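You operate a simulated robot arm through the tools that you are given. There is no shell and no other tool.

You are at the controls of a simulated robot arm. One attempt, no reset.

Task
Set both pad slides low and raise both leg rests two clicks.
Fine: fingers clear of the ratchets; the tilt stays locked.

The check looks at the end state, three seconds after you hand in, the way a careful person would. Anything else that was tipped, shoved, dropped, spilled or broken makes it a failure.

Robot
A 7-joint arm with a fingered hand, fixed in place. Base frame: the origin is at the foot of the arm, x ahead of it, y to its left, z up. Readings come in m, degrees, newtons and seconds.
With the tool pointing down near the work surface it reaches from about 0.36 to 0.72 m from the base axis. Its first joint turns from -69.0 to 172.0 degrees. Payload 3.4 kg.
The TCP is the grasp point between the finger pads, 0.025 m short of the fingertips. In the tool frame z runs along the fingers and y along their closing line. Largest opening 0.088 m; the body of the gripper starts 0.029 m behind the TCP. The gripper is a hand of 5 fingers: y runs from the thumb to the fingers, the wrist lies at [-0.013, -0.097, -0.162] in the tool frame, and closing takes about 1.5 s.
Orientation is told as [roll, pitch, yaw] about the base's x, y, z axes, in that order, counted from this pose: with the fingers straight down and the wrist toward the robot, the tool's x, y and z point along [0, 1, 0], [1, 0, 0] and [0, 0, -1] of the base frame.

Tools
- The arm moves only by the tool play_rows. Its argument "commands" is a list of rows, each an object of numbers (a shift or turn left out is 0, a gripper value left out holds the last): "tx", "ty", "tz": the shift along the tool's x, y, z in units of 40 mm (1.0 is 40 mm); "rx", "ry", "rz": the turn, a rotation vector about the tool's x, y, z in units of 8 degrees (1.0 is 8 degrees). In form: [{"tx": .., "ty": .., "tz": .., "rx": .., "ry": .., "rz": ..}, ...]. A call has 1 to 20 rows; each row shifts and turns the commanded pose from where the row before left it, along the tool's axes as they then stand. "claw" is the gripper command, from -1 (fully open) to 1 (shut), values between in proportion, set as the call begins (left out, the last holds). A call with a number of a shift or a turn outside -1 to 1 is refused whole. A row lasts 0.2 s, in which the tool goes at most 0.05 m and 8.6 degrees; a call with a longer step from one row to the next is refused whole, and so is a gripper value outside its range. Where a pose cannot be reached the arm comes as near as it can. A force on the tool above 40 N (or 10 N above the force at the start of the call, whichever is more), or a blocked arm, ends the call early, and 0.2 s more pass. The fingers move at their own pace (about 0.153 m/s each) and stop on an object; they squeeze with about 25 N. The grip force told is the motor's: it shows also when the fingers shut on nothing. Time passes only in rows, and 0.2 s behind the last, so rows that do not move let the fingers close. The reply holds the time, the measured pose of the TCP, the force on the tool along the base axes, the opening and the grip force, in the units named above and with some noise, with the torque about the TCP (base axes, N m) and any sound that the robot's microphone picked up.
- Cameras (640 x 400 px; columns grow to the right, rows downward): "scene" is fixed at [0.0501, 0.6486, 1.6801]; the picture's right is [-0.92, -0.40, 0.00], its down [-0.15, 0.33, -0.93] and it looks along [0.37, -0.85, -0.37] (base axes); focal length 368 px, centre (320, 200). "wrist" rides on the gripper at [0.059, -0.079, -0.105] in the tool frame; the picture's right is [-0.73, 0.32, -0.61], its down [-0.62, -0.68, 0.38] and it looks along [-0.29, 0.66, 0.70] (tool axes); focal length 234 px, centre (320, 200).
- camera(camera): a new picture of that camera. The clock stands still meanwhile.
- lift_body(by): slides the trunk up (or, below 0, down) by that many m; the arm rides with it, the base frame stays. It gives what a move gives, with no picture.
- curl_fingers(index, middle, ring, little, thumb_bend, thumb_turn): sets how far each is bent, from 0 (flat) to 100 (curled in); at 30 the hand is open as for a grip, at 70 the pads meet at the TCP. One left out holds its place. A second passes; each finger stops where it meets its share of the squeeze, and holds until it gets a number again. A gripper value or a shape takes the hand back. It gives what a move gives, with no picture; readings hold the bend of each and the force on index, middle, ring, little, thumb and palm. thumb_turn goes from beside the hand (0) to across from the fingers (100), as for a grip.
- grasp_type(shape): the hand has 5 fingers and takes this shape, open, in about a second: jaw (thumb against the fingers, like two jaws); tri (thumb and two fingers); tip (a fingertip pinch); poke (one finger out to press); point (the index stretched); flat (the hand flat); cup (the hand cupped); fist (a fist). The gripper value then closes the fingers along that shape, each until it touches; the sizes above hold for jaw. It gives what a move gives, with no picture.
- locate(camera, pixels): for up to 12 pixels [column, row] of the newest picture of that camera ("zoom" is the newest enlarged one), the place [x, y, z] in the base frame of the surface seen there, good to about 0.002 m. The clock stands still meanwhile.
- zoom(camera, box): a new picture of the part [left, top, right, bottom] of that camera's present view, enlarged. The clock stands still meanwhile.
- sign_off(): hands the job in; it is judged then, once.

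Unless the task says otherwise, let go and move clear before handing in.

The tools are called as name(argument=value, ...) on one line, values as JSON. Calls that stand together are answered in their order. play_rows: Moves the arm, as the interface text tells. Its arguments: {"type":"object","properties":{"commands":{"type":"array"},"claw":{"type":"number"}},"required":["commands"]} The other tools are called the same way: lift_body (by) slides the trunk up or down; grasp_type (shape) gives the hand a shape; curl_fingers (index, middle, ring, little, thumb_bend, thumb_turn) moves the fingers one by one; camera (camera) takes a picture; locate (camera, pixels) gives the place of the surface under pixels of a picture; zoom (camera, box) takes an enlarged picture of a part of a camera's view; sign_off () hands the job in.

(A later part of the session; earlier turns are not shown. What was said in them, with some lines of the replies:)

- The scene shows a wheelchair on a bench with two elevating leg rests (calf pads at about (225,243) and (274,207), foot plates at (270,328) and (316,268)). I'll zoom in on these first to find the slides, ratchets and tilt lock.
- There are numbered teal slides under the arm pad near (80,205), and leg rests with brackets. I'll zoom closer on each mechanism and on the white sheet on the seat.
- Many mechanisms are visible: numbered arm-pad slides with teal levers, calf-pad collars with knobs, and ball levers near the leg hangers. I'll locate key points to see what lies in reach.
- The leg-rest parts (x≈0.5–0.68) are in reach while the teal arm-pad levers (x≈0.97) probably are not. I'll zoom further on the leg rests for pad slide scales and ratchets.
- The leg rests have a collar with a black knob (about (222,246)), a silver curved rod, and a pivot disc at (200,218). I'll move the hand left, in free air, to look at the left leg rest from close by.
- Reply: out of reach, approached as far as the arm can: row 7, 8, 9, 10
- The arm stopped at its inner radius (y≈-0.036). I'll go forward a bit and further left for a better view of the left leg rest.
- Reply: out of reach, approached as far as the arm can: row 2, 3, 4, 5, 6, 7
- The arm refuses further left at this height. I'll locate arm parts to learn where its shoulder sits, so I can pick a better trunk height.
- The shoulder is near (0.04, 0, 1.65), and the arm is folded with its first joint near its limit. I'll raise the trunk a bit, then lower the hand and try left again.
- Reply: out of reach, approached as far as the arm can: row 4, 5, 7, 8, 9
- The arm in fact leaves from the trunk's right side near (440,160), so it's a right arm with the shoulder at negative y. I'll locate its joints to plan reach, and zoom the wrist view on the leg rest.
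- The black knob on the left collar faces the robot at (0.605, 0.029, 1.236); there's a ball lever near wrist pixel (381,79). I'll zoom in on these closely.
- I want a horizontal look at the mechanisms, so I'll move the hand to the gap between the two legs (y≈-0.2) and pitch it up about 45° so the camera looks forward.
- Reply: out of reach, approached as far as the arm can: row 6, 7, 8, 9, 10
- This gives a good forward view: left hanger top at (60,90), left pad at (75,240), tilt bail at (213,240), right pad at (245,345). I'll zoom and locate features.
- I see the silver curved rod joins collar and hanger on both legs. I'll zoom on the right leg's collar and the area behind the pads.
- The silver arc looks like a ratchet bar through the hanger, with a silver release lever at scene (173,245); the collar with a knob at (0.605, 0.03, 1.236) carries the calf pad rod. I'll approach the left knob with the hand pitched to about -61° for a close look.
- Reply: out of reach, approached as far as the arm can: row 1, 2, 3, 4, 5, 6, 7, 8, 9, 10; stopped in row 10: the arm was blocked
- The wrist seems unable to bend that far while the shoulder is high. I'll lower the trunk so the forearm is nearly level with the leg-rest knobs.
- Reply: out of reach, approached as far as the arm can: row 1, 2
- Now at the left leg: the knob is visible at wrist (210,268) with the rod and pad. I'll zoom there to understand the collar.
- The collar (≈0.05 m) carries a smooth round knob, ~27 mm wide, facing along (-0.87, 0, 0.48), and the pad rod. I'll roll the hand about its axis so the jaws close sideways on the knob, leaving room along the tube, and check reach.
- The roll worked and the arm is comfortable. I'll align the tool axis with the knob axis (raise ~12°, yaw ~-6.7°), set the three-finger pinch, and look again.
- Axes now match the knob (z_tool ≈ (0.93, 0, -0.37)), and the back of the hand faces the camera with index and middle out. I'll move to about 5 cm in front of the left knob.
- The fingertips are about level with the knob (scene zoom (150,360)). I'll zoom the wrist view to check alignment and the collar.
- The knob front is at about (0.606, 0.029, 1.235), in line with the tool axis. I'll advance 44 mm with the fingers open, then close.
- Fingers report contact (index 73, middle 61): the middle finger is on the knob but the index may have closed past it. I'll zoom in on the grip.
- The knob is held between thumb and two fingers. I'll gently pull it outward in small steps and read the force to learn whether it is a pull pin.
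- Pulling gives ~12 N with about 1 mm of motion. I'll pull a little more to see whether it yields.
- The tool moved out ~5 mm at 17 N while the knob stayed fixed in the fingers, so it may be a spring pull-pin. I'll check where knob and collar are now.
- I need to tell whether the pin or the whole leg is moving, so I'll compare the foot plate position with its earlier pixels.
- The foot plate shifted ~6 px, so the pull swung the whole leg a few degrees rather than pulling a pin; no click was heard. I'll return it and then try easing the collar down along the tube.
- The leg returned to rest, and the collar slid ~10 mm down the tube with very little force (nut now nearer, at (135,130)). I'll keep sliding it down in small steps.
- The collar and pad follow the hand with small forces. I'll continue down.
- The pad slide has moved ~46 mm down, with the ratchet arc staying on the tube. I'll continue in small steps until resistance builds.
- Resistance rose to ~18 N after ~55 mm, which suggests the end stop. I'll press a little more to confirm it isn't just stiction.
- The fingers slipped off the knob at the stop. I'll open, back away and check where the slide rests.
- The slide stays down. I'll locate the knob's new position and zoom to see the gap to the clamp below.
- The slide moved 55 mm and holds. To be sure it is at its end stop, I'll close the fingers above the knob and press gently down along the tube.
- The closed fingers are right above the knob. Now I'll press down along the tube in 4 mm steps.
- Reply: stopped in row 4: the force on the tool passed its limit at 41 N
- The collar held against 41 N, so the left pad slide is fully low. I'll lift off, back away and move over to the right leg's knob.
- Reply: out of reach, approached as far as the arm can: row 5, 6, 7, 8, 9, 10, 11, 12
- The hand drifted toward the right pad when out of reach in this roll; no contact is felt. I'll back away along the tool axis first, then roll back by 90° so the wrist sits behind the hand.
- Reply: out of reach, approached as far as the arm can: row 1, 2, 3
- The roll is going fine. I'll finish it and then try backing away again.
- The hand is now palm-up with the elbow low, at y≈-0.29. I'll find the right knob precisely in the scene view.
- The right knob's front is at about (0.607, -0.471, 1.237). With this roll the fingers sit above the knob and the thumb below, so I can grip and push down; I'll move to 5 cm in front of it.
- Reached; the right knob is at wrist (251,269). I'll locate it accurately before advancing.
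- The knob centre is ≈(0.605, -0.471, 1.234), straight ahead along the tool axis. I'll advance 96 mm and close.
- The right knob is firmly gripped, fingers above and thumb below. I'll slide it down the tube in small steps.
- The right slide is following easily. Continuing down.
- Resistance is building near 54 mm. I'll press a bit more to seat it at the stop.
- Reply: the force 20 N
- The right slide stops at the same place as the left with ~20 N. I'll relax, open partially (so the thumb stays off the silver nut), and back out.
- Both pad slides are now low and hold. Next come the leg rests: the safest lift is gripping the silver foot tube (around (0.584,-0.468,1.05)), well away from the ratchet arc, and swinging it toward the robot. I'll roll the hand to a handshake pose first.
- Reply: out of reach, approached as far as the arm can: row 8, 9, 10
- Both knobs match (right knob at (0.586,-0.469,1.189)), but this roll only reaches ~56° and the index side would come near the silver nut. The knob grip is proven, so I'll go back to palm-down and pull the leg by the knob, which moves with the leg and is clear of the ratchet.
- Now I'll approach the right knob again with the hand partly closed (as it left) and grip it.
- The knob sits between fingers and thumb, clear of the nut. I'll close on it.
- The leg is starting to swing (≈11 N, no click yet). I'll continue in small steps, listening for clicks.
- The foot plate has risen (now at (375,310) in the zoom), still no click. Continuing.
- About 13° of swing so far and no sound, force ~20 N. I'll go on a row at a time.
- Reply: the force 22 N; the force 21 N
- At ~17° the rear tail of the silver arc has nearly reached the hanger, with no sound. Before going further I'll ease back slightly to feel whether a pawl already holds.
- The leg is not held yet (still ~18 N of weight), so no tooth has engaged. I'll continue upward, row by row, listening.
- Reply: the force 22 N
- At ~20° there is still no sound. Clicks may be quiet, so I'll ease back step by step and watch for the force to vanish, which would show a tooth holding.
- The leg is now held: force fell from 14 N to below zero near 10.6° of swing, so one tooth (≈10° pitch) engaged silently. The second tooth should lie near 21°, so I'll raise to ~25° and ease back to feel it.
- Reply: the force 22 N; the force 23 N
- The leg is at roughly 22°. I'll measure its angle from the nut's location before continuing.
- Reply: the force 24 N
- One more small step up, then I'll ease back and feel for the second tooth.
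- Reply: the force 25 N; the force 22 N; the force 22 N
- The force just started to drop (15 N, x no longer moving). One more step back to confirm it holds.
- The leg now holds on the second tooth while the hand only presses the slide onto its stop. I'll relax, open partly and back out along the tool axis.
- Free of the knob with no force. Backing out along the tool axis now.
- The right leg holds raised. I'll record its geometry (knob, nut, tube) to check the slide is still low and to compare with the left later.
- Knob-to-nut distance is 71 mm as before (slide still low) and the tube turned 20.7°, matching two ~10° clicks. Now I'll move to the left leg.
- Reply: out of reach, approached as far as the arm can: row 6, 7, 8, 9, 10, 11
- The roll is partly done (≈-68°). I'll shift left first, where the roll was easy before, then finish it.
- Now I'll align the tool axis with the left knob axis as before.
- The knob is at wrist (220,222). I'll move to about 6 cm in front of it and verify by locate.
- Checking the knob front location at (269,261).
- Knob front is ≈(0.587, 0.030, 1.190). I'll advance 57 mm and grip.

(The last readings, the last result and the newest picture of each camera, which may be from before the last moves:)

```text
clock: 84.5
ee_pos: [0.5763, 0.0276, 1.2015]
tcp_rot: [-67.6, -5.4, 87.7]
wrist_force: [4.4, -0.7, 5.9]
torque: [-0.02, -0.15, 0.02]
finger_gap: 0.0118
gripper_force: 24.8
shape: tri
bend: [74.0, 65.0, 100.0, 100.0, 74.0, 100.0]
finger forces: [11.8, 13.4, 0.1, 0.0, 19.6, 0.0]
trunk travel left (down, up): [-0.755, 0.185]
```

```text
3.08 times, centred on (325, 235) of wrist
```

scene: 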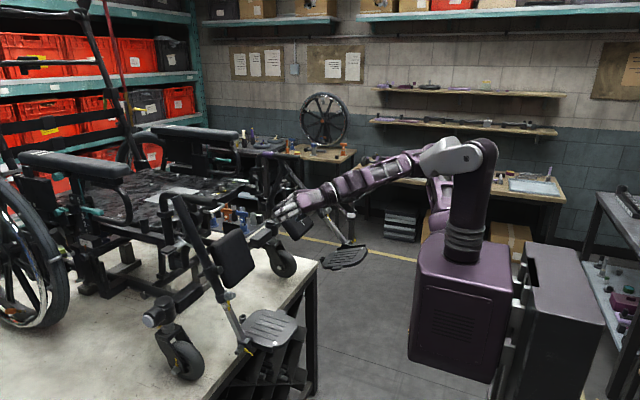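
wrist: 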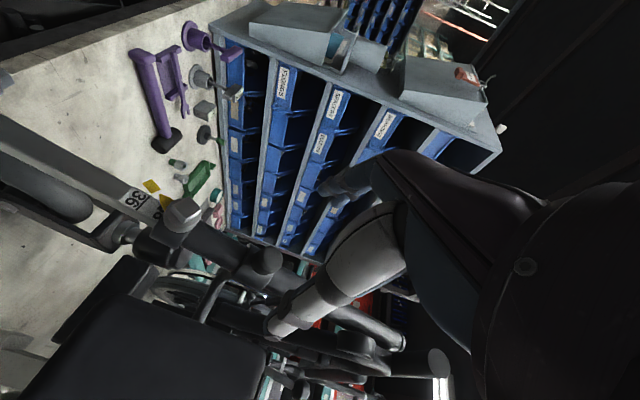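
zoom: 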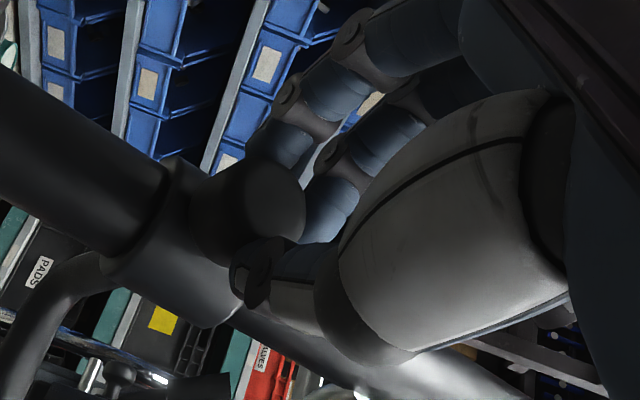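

The fingers caught only the upper edge of the knob. I'll reopen, shift ~12 mm down the tube and regrip.

play_rows(commands=[{}, {}, {}, {}, {"tx": 0.15, "ty": 0.03}, {"tx": 0.15}, {"tz": 0.06}], claw=-1)

play_rows(commands=[{}, {}, {}, {}, {}, {}, {}, {}], claw=1)

zoom(camera="wrist", box=[250, 170, 400, 300])

```text
clock: 86.2
ee_pos: [0.5749, 0.0316, 1.1869]
tcp_rot: [-67.6, -5.4, 87.7]
wrist_force: [-0.6, 0.3, -0.4]
torque: [-0.01, -0.01, 0.01]
finger_gap: 0.0876
gripper_force: 0.1
shape: tri
bend: [30.0, 30.0, 99.0, 99.0, 30.0, 98.0]
finger forces: [0.0, 0.1, 0.0, 0.0, 0.0, 0.0]
trunk travel left (down, up): [-0.755, 0.185]
```

```text
clock: 88.0
ee_pos: [0.5746, 0.0307, 1.1865]
tcp_rot: [-67.5, -5.4, 87.7]
wrist_force: [-2.4, -3.8, -6.3]
torque: [-0.03, 0.13, -0.05]
finger_gap: 0.0053
gripper_force: 25.2
shape: tri
bend: [70.0, 56.0, 100.0, 100.0, 73.0, 100.0]
finger forces: [0.0, 12.7, 0.0, 0.0, 26.0, 0.0]
trunk travel left (down, up): [-0.755, 0.185]
```

```text
3.08 times, centred on (325, 235) of wrist
```

zoom: 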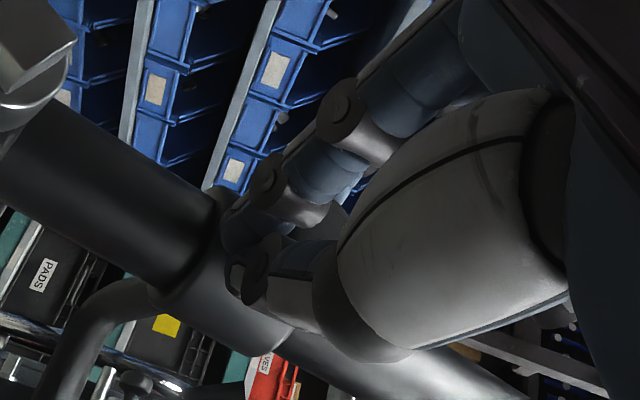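

The index went past below the knob. The first grip was best at nearly zero offset, so I'll shift up 8 mm, go 3 mm deeper, and regrip.

play_rows(commands=[{}, {}, {}, {}, {"tx": -0.2}, {"tz": 0.08}], claw=-1)

play_rows(commands=[{}, {}, {}, {}, {}, {}, {}, {}], claw=1)

zoom(camera="wrist", box=[250, 170, 400, 300])

```text
clock: 89.3
ee_pos: [0.5805, 0.0305, 1.1946]
tcp_rot: [-67.6, -5.4, 87.5]
wrist_force: [-0.8, -0.4, -1.4]
torque: [-0.04, -0.02, 0.0]
finger_gap: 0.0875
gripper_force: 0.1
shape: tri
bend: [30.0, 30.0, 99.0, 99.0, 30.0, 98.0]
finger forces: [0.0, 0.0, 0.1, 0.1, 0.0, 0.0]
trunk travel left (down, up): [-0.755, 0.185]
```

```text
clock: 91.2
ee_pos: [0.5793, 0.0309, 1.1955]
tcp_rot: [-67.6, -5.3, 87.7]
wrist_force: [-0.4, 0.6, -2.1]
torque: [0.0, 0.02, 0.01]
finger_gap: 0.0137
gripper_force: 24.9
shape: tri
bend: [73.0, 60.0, 100.0, 100.0, 74.0, 100.0]
finger forces: [10.8, 11.4, 0.0, 0.0, 22.2, 0.0]
trunk travel left (down, up): [-0.755, 0.185]
```

```text
3.08 times, centred on (325, 235) of wrist
```

zoom: 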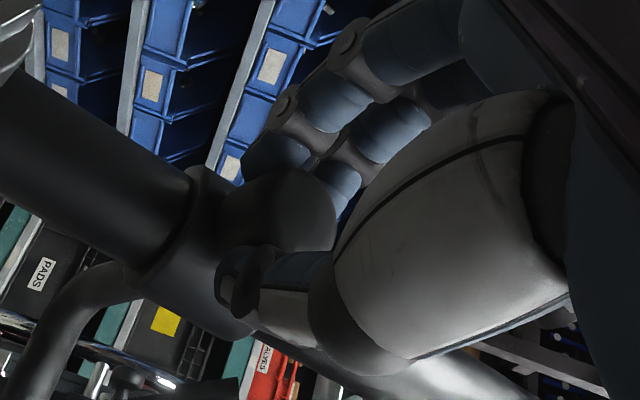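

Grip is good (index 73, middle 60). Now I'll swing the left leg up in small rows, same as the right one.

play_rows(commands=[{"tz": -0.16, "tx": -0.03, "ry": 0.31, "rx": 0.03}, {"tz": -0.16, "tx": -0.03, "ry": 0.31, "rx": 0.03}, {"tz": -0.16, "tx": -0.03, "ry": 0.31, "rx": 0.03}])

zoom(camera="scene", box=[170, 200, 300, 370])

zoom(camera="wrist", box=[250, 170, 400, 300])

```text
clock: 92.0
ee_pos: [0.5674, 0.03, 1.2038]
tcp_rot: [-59.9, -5.2, 87.0]
wrist_force: [13.4, 0.4, -0.1]
torque: [0.07, -0.11, 0.0]
finger_gap: 0.0133
gripper_force: 25.1
shape: tri
bend: [73.0, 60.0, 100.0, 100.0, 74.0, 100.0]
finger forces: [8.9, 13.3, 0.1, 0.0, 20.4, 0.1]
trunk travel left (down, up): [-0.755, 0.185]
```

```text
2.35 times, centred on (235, 285) of scene
```

zoom: 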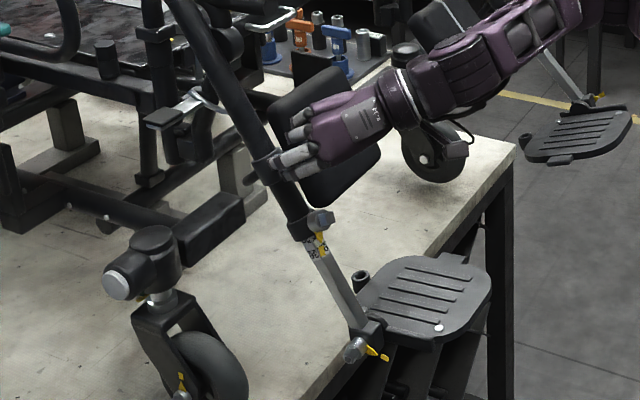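

```text
3.08 times, centred on (325, 235) of wrist
```

zoom: 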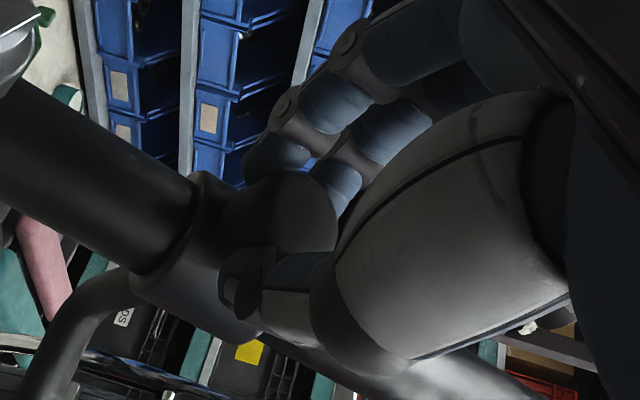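

The left leg is swinging up and the grip is steady. Continuing.

play_rows(commands=[{"tz": -0.16, "tx": -0.03, "ry": 0.31, "rx": 0.03}, {"tz": -0.16, "tx": -0.03, "ry": 0.31, "rx": 0.03}, {"tz": -0.16, "tx": -0.03, "ry": 0.31, "rx": 0.03}])

play_rows(commands=[{"tz": -0.16, "tx": -0.03, "ry": 0.31, "rx": 0.03}, {"tz": -0.16, "tx": -0.03, "ry": 0.31, "rx": 0.03}])

zoom(camera="wrist", box=[250, 170, 400, 300])

camera(camera="scene")

```text
clock: 92.8
ee_pos: [0.5573, 0.0307, 1.2165]
tcp_rot: [-52.3, -4.5, 86.4]
wrist_force: [20.5, 0.4, 3.3]
torque: [0.12, -0.28, -0.02]
finger_gap: 0.013
gripper_force: 25.0
shape: tri
bend: [73.0, 60.0, 100.0, 100.0, 74.0, 100.0]
finger forces: [8.3, 15.4, 0.0, 0.0, 18.9, 0.0]
trunk travel left (down, up): [-0.755, 0.185]
```

```text
clock: 93.3
ee_pos: [0.5479, 0.0293, 1.2251]
tcp_rot: [-47.2, -4.3, 86.0]
wrist_force: [19.8, -0.6, -1.0]
torque: [0.09, -0.2, -0.09]
finger_gap: 0.0116
gripper_force: 24.7
shape: tri
bend: [74.0, 59.0, 100.0, 100.0, 74.0, 100.0]
finger forces: [7.5, 16.8, 0.1, 0.0, 17.5, 0.0]
trunk travel left (down, up): [-0.755, 0.185]
```

```text
3.08 times, centred on (325, 235) of wrist
```

zoom: 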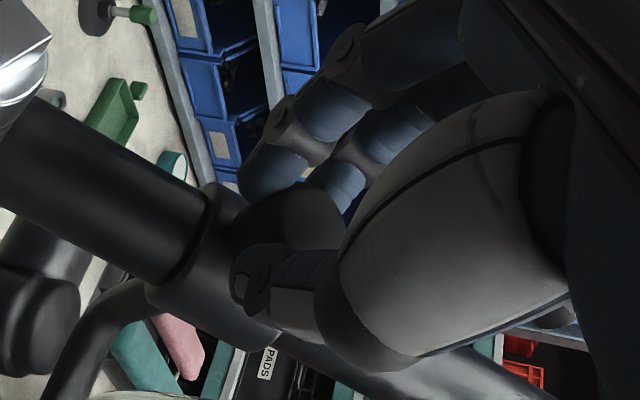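

```text
taken
```

scene: 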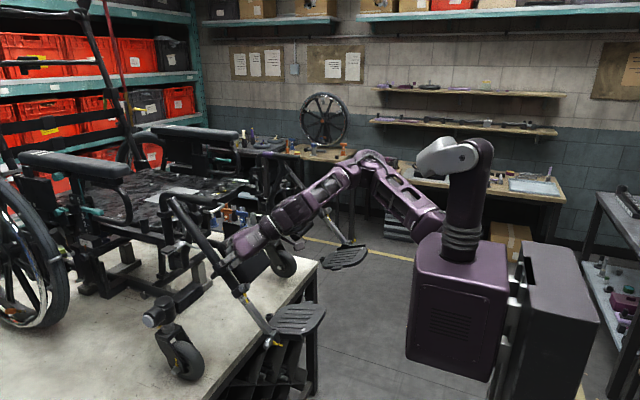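

At ~18° with grip steady, though the hand sits slightly high on the knob. I'll continue with less upward bias.

play_rows(commands=[{"tz": -0.17, "tx": 0.01, "ry": 0.28, "rx": 0.03}, {"tz": -0.17, "tx": 0.01, "ry": 0.28, "rx": 0.03}])

zoom(camera="wrist", box=[250, 170, 400, 300])

```text
clock: 94.0
ee_pos: [0.5376, 0.0287, 1.233]
tcp_rot: [-42.8, -4.1, 85.6]
wrist_force: [20.8, -1.1, -2.2]
torque: [0.04, -0.22, -0.13]
finger_gap: 0.0111
gripper_force: 25.7
shape: tri
bend: [74.0, 58.0, 100.0, 100.0, 74.0, 100.0]
finger forces: [4.9, 17.3, 0.0, 0.0, 16.3, 0.0]
trunk travel left (down, up): [-0.755, 0.185]
```

```text
3.08 times, centred on (325, 235) of wrist
```

zoom: 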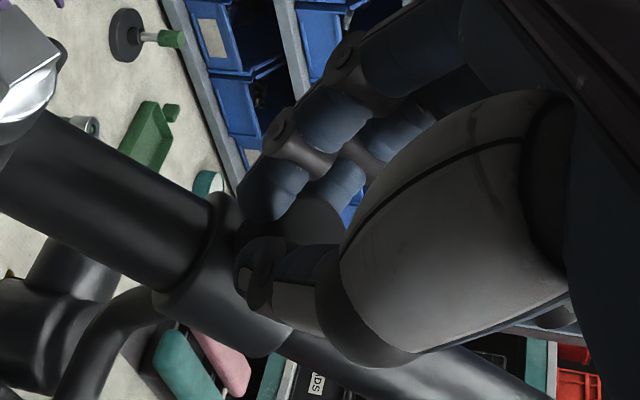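

The knob is creeping upward relative to the fingers (index only 4.9 N). I'll follow the arc better with more upward motion and continue.

play_rows(commands=[{"tz": -0.13, "tx": -0.09, "ry": 0.22, "rx": 0.02}, {"tz": -0.13, "tx": -0.09, "ry": 0.22, "rx": 0.02}])

zoom(camera="wrist", box=[250, 170, 400, 300])

zoom(camera="scene", box=[170, 190, 330, 370])

```text
clock: 94.5
ee_pos: [0.5243, 0.0337, 1.2503]
tcp_rot: [-39.6, -3.7, 85.6]
wrist_force: [-1.2, 1.3, -0.3]
torque: [-0.01, -0.04, 0.0]
finger_gap: 0.0101
gripper_force: 24.9
shape: tri
bend: [75.0, 73.0, 100.0, 100.0, 80.0, 100.0]
finger forces: [0.1, 0.0, 0.0, 0.1, 0.0, 0.0]
trunk travel left (down, up): [-0.755, 0.185]
```

```text
3.08 times, centred on (325, 235) of wrist
```

zoom: 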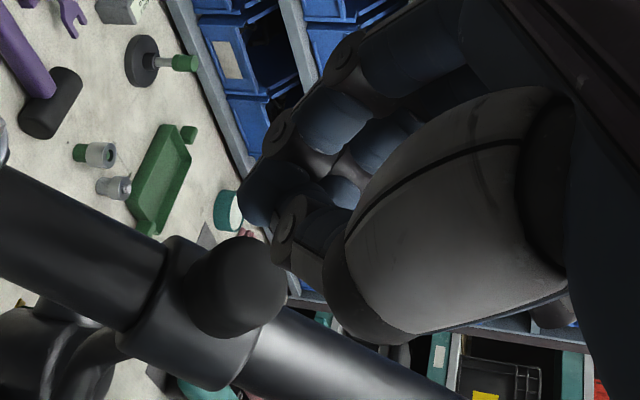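

```text
2.22 times, centred on (250, 280) of scene
```

zoom: 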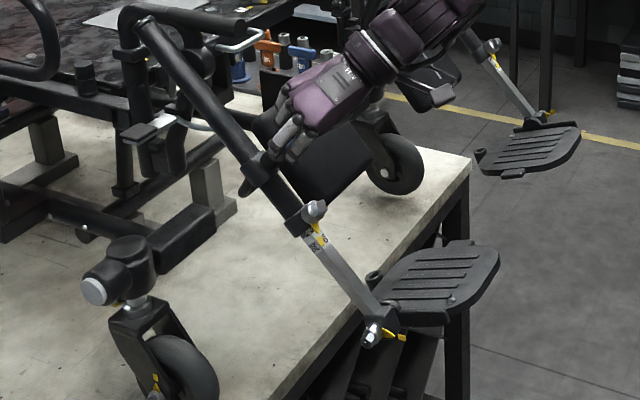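

The grip slipped off; the leg has settled on a tooth. I'll open, back off and measure its angle.

play_rows(commands=[{"tz": -0.5}, {"tz": -0.7}, {"tz": -0.7}, {}], claw=-1)

camera(camera="wrist")

zoom(camera="wrist", box=[100, 140, 320, 320])

```text
clock: 95.5
ee_pos: [0.4799, 0.0315, 1.3088]
tcp_rot: [-39.5, -3.9, 85.7]
wrist_force: [-0.3, 0.2, 0.7]
torque: [-0.01, -0.03, 0.0]
finger_gap: 0.0878
gripper_force: 0.0
shape: tri
bend: [30.0, 30.0, 99.0, 99.0, 30.0, 98.0]
finger forces: [0.0, 0.1, 0.0, 0.0, 0.0, 0.0]
trunk travel left (down, up): [-0.755, 0.185]
```

```text
taken
```

wrist: 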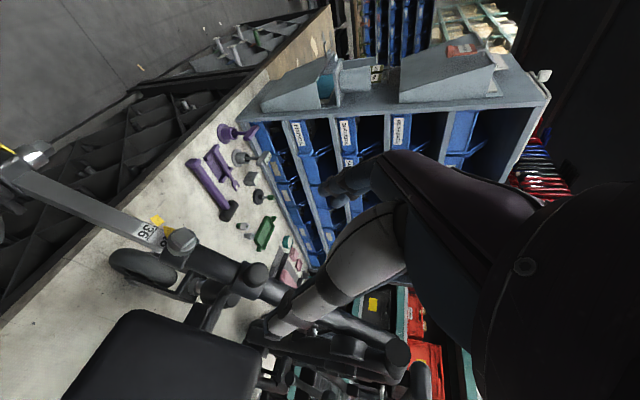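

```text
2.22 times, centred on (210, 230) of wrist
```

zoom: 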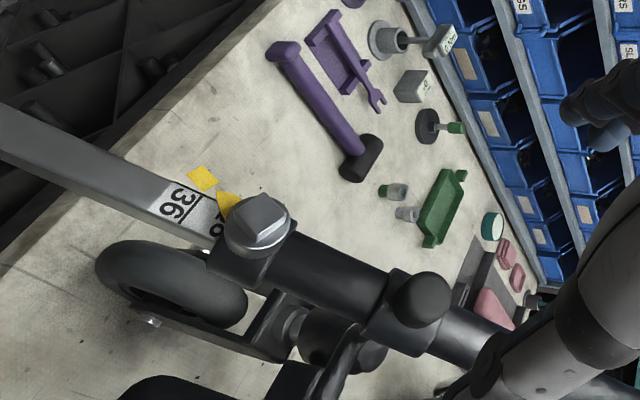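

Locating the knob and nut to compute the leg's angle.

locate(camera="wrist", pixels=[[254, 273], [258, 273], [252, 270], [182, 240], [185, 238], [230, 265], [140, 225]])

```text
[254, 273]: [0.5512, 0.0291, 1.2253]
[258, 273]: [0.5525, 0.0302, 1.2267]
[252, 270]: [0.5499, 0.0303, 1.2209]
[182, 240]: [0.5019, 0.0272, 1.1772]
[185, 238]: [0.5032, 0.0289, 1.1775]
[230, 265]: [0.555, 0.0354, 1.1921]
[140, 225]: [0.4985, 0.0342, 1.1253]
```

Left knob (0.551,·,1.225) and nut (0.502,·,1.177) match the right leg's within ~2 mm, so the left leg sits on its second tooth too. I'll back away more and verify both legs with fresh views.

play_rows(commands=[{"tz": -0.5}, {"tz": -0.5}, {"ty": -1}, {"ty": -1}, {"ty": -1}, {}])

camera(camera="scene")

zoom(camera="scene", box=[180, 220, 260, 300])

zoom(camera="scene", box=[280, 165, 360, 245])

camera(camera="wrist")

```text
clock: 97.0
ee_pos: [0.4284, 0.026, 1.322]
tcp_rot: [-39.5, -3.8, 85.6]
wrist_force: [0.8, -0.1, -0.3]
torque: [-0.01, -0.02, -0.01]
finger_gap: 0.0877
gripper_force: 0.0
shape: tri
bend: [30.0, 30.0, 99.0, 99.0, 30.0, 98.0]
finger forces: [0.0, 0.0, 0.0, 0.1, 0.0, 0.0]
out of reach, approached as far as the arm can: row 1, 3, 4, 5
trunk travel left (down, up): [-0.755, 0.185]
```

```text
taken
```

scene: 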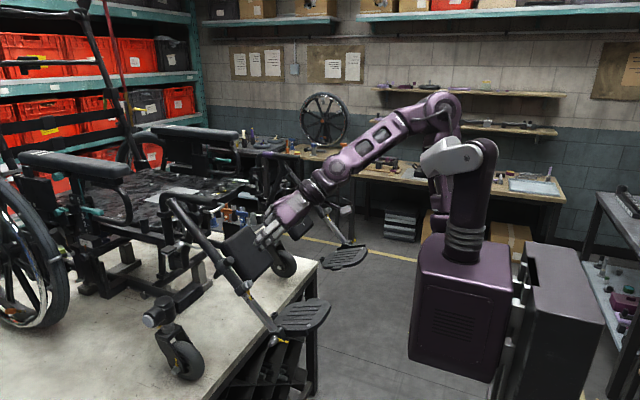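

```text
5.00 times, centred on (220, 260) of scene
```

zoom: 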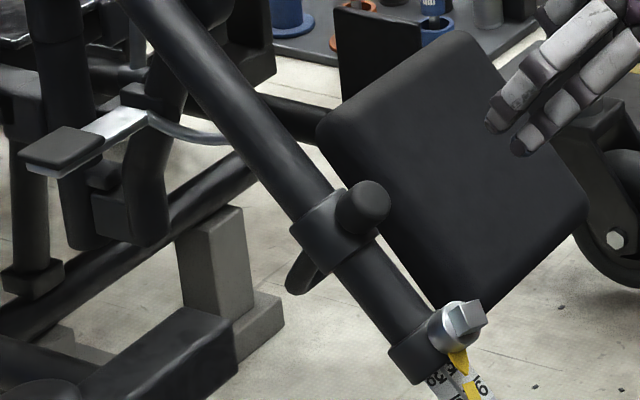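

```text
5.00 times, centred on (320, 205) of scene
```

zoom: 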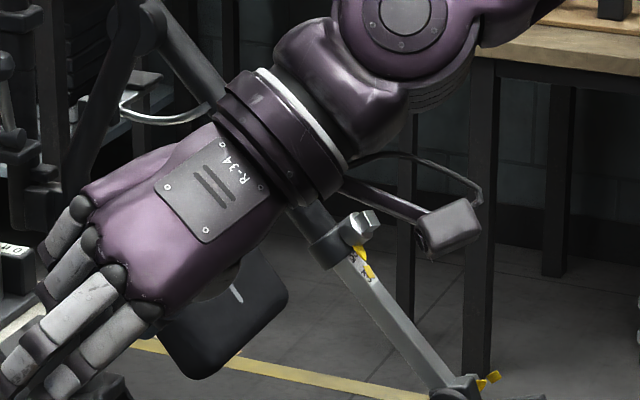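

```text
taken
```

wrist: 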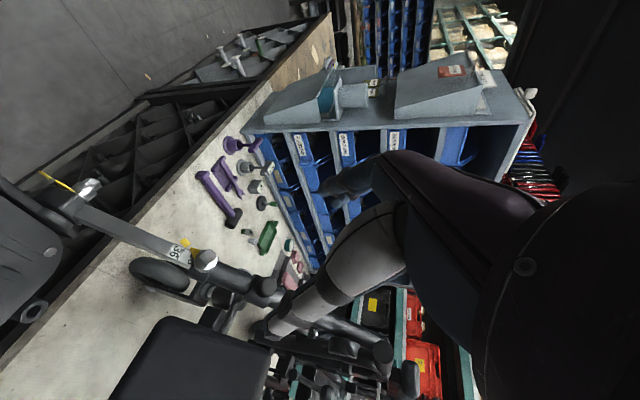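

Both legs are up and the hand is clear but near. I'll raise the trunk to lift the arm straight up, away from everything, then verify both sides.

lift_body(by=0.15)

play_rows(commands=[{"ty": -0.8}, {"ty": -0.8}, {"ty": -0.8}, {}])

camera(camera="scene")

camera(camera="wrist")

```text
clock: 98.7
ee_pos: [0.4281, 0.0248, 1.4713]
tcp_rot: [-39.6, -3.8, 85.5]
wrist_force: [-0.7, 0.1, 0.8]
torque: [0.02, -0.01, -0.02]
finger_gap: 0.0875
gripper_force: 0.0
shape: tri
bend: [30.0, 30.0, 99.0, 99.0, 30.0, 98.0]
finger forces: [0.1, 0.1, 0.0, 0.0, 0.0, 0.0]
trunk travel left (down, up): [-0.905, 0.035]
```

```text
clock: 99.7
ee_pos: [0.4121, 0.0136, 1.453]
tcp_rot: [-39.7, -3.7, 85.6]
wrist_force: [-0.1, -0.4, 0.2]
torque: [0.02, -0.02, 0.0]
finger_gap: 0.0875
gripper_force: 0.1
shape: tri
bend: [30.0, 30.0, 99.0, 99.0, 30.0, 98.0]
finger forces: [0.0, 0.0, 0.0, 0.1, 0.1, 0.0]
out of reach, approached as far as the arm can: row 1, 2, 3
trunk travel left (down, up): [-0.905, 0.035]
```

```text
taken
```

scene: 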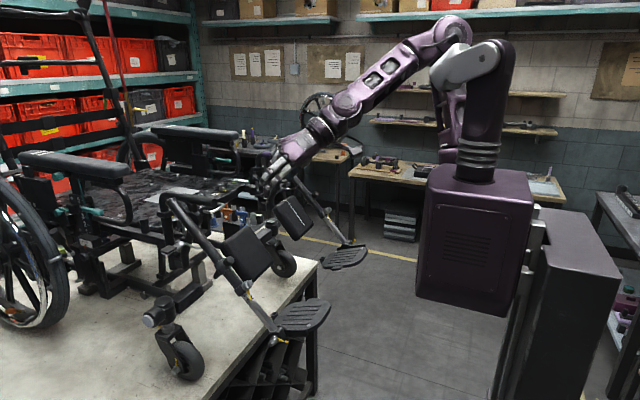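

```text
taken
```

wrist: 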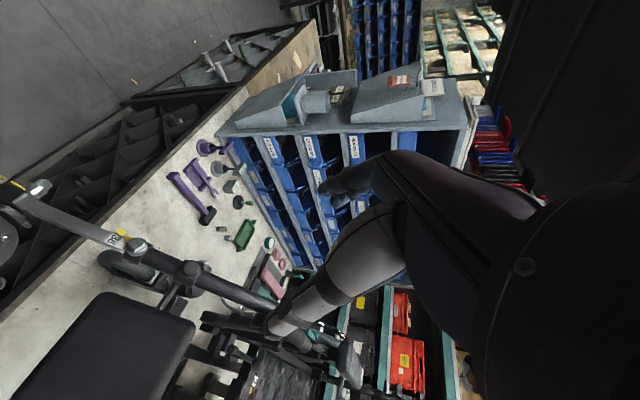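

The arm is above and clear, and both legs are in view. I'll measure both slides and angles from the fixed camera.

zoom(camera="scene", box=[180, 220, 276, 300])

zoom(camera="scene", box=[270, 160, 366, 280])

locate(camera="scene", pixels=[[231, 260], [250, 284], [222, 265], [240, 291], [314, 193], [328, 209], [308, 197], [321, 213], [300, 317], [345, 257], [280, 335], [339, 233]])

```text
5.00 times, centred on (228, 260) of scene
```

zoom: 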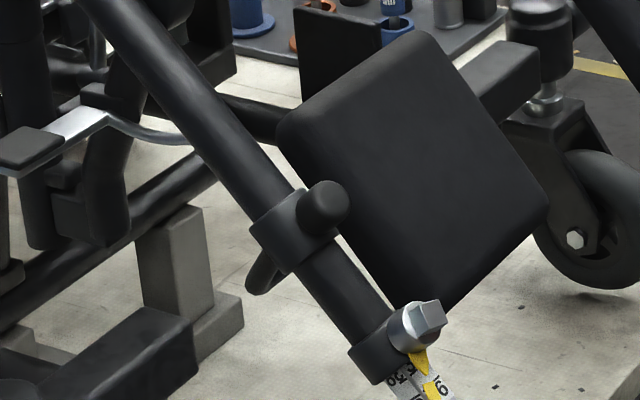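

```text
3.33 times, centred on (318, 220) of scene
```

zoom: 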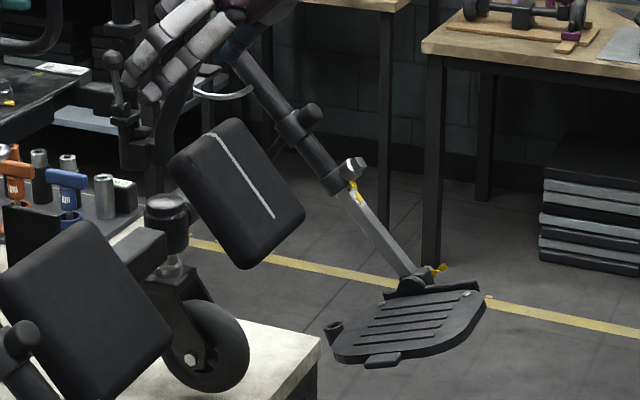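

```text
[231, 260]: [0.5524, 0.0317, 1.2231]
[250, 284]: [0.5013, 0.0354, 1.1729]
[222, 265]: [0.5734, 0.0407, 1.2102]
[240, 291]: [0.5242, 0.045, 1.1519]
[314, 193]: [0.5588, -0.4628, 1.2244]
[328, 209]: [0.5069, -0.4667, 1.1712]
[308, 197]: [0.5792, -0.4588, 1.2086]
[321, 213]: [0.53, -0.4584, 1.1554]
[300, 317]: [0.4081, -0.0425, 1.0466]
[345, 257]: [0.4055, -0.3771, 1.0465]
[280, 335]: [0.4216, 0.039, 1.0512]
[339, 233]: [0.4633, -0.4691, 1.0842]
```

Both legs match: foot plates at z = 1.047 on both sides, both pad slides about 71 mm from the nut (fully low), and each tube raised about 20.7°, which is two teeth. The bail handle under the seat was not touched and the hand is clear, so I'm handing in.

sign_off()

```text
The job is handed in.
```

I set both calf-pad slides low, raised both leg rests two clicks, and handed the job in. I don't have the check's verdict.

- **Pad slides:** I took "pad slides" to mean the calf-pad collars on the leg rests. The numbered armrest slides looked out of the arm's reach. Both collars moved about 55 mm down to their end stops. The left one held against 41 N; the right one stopped at about 20 N. At the end both measured about 71 mm from the nut below, the same as when they were first set low.
- **Leg rests:** Both now sit about 20.7° higher, and both foot plates are at z = 1.047. The microphone picked up no clicks.
    - **Right leg:** I counted teeth by easing it back until it held. That put the teeth about 10° apart, so 20.7° is two.
    - **Left leg:** My grip slipped off the knob near the end of the lift. The leg came to rest at the same angle as the right, so I judged it by matching positions rather than by feeling each tooth.
- **Limits:** The fingers gripped only the knobs and stayed away from the ratchet arcs and release levers. I didn't touch the handle under the seat, which I took for the tilt release, or the other levers on the chair. I never identified the tilt lock for certain.

Early on, pulling on the left knob swung that leg a few degrees before any tooth engaged. It returned to its starting position before I moved the slide.
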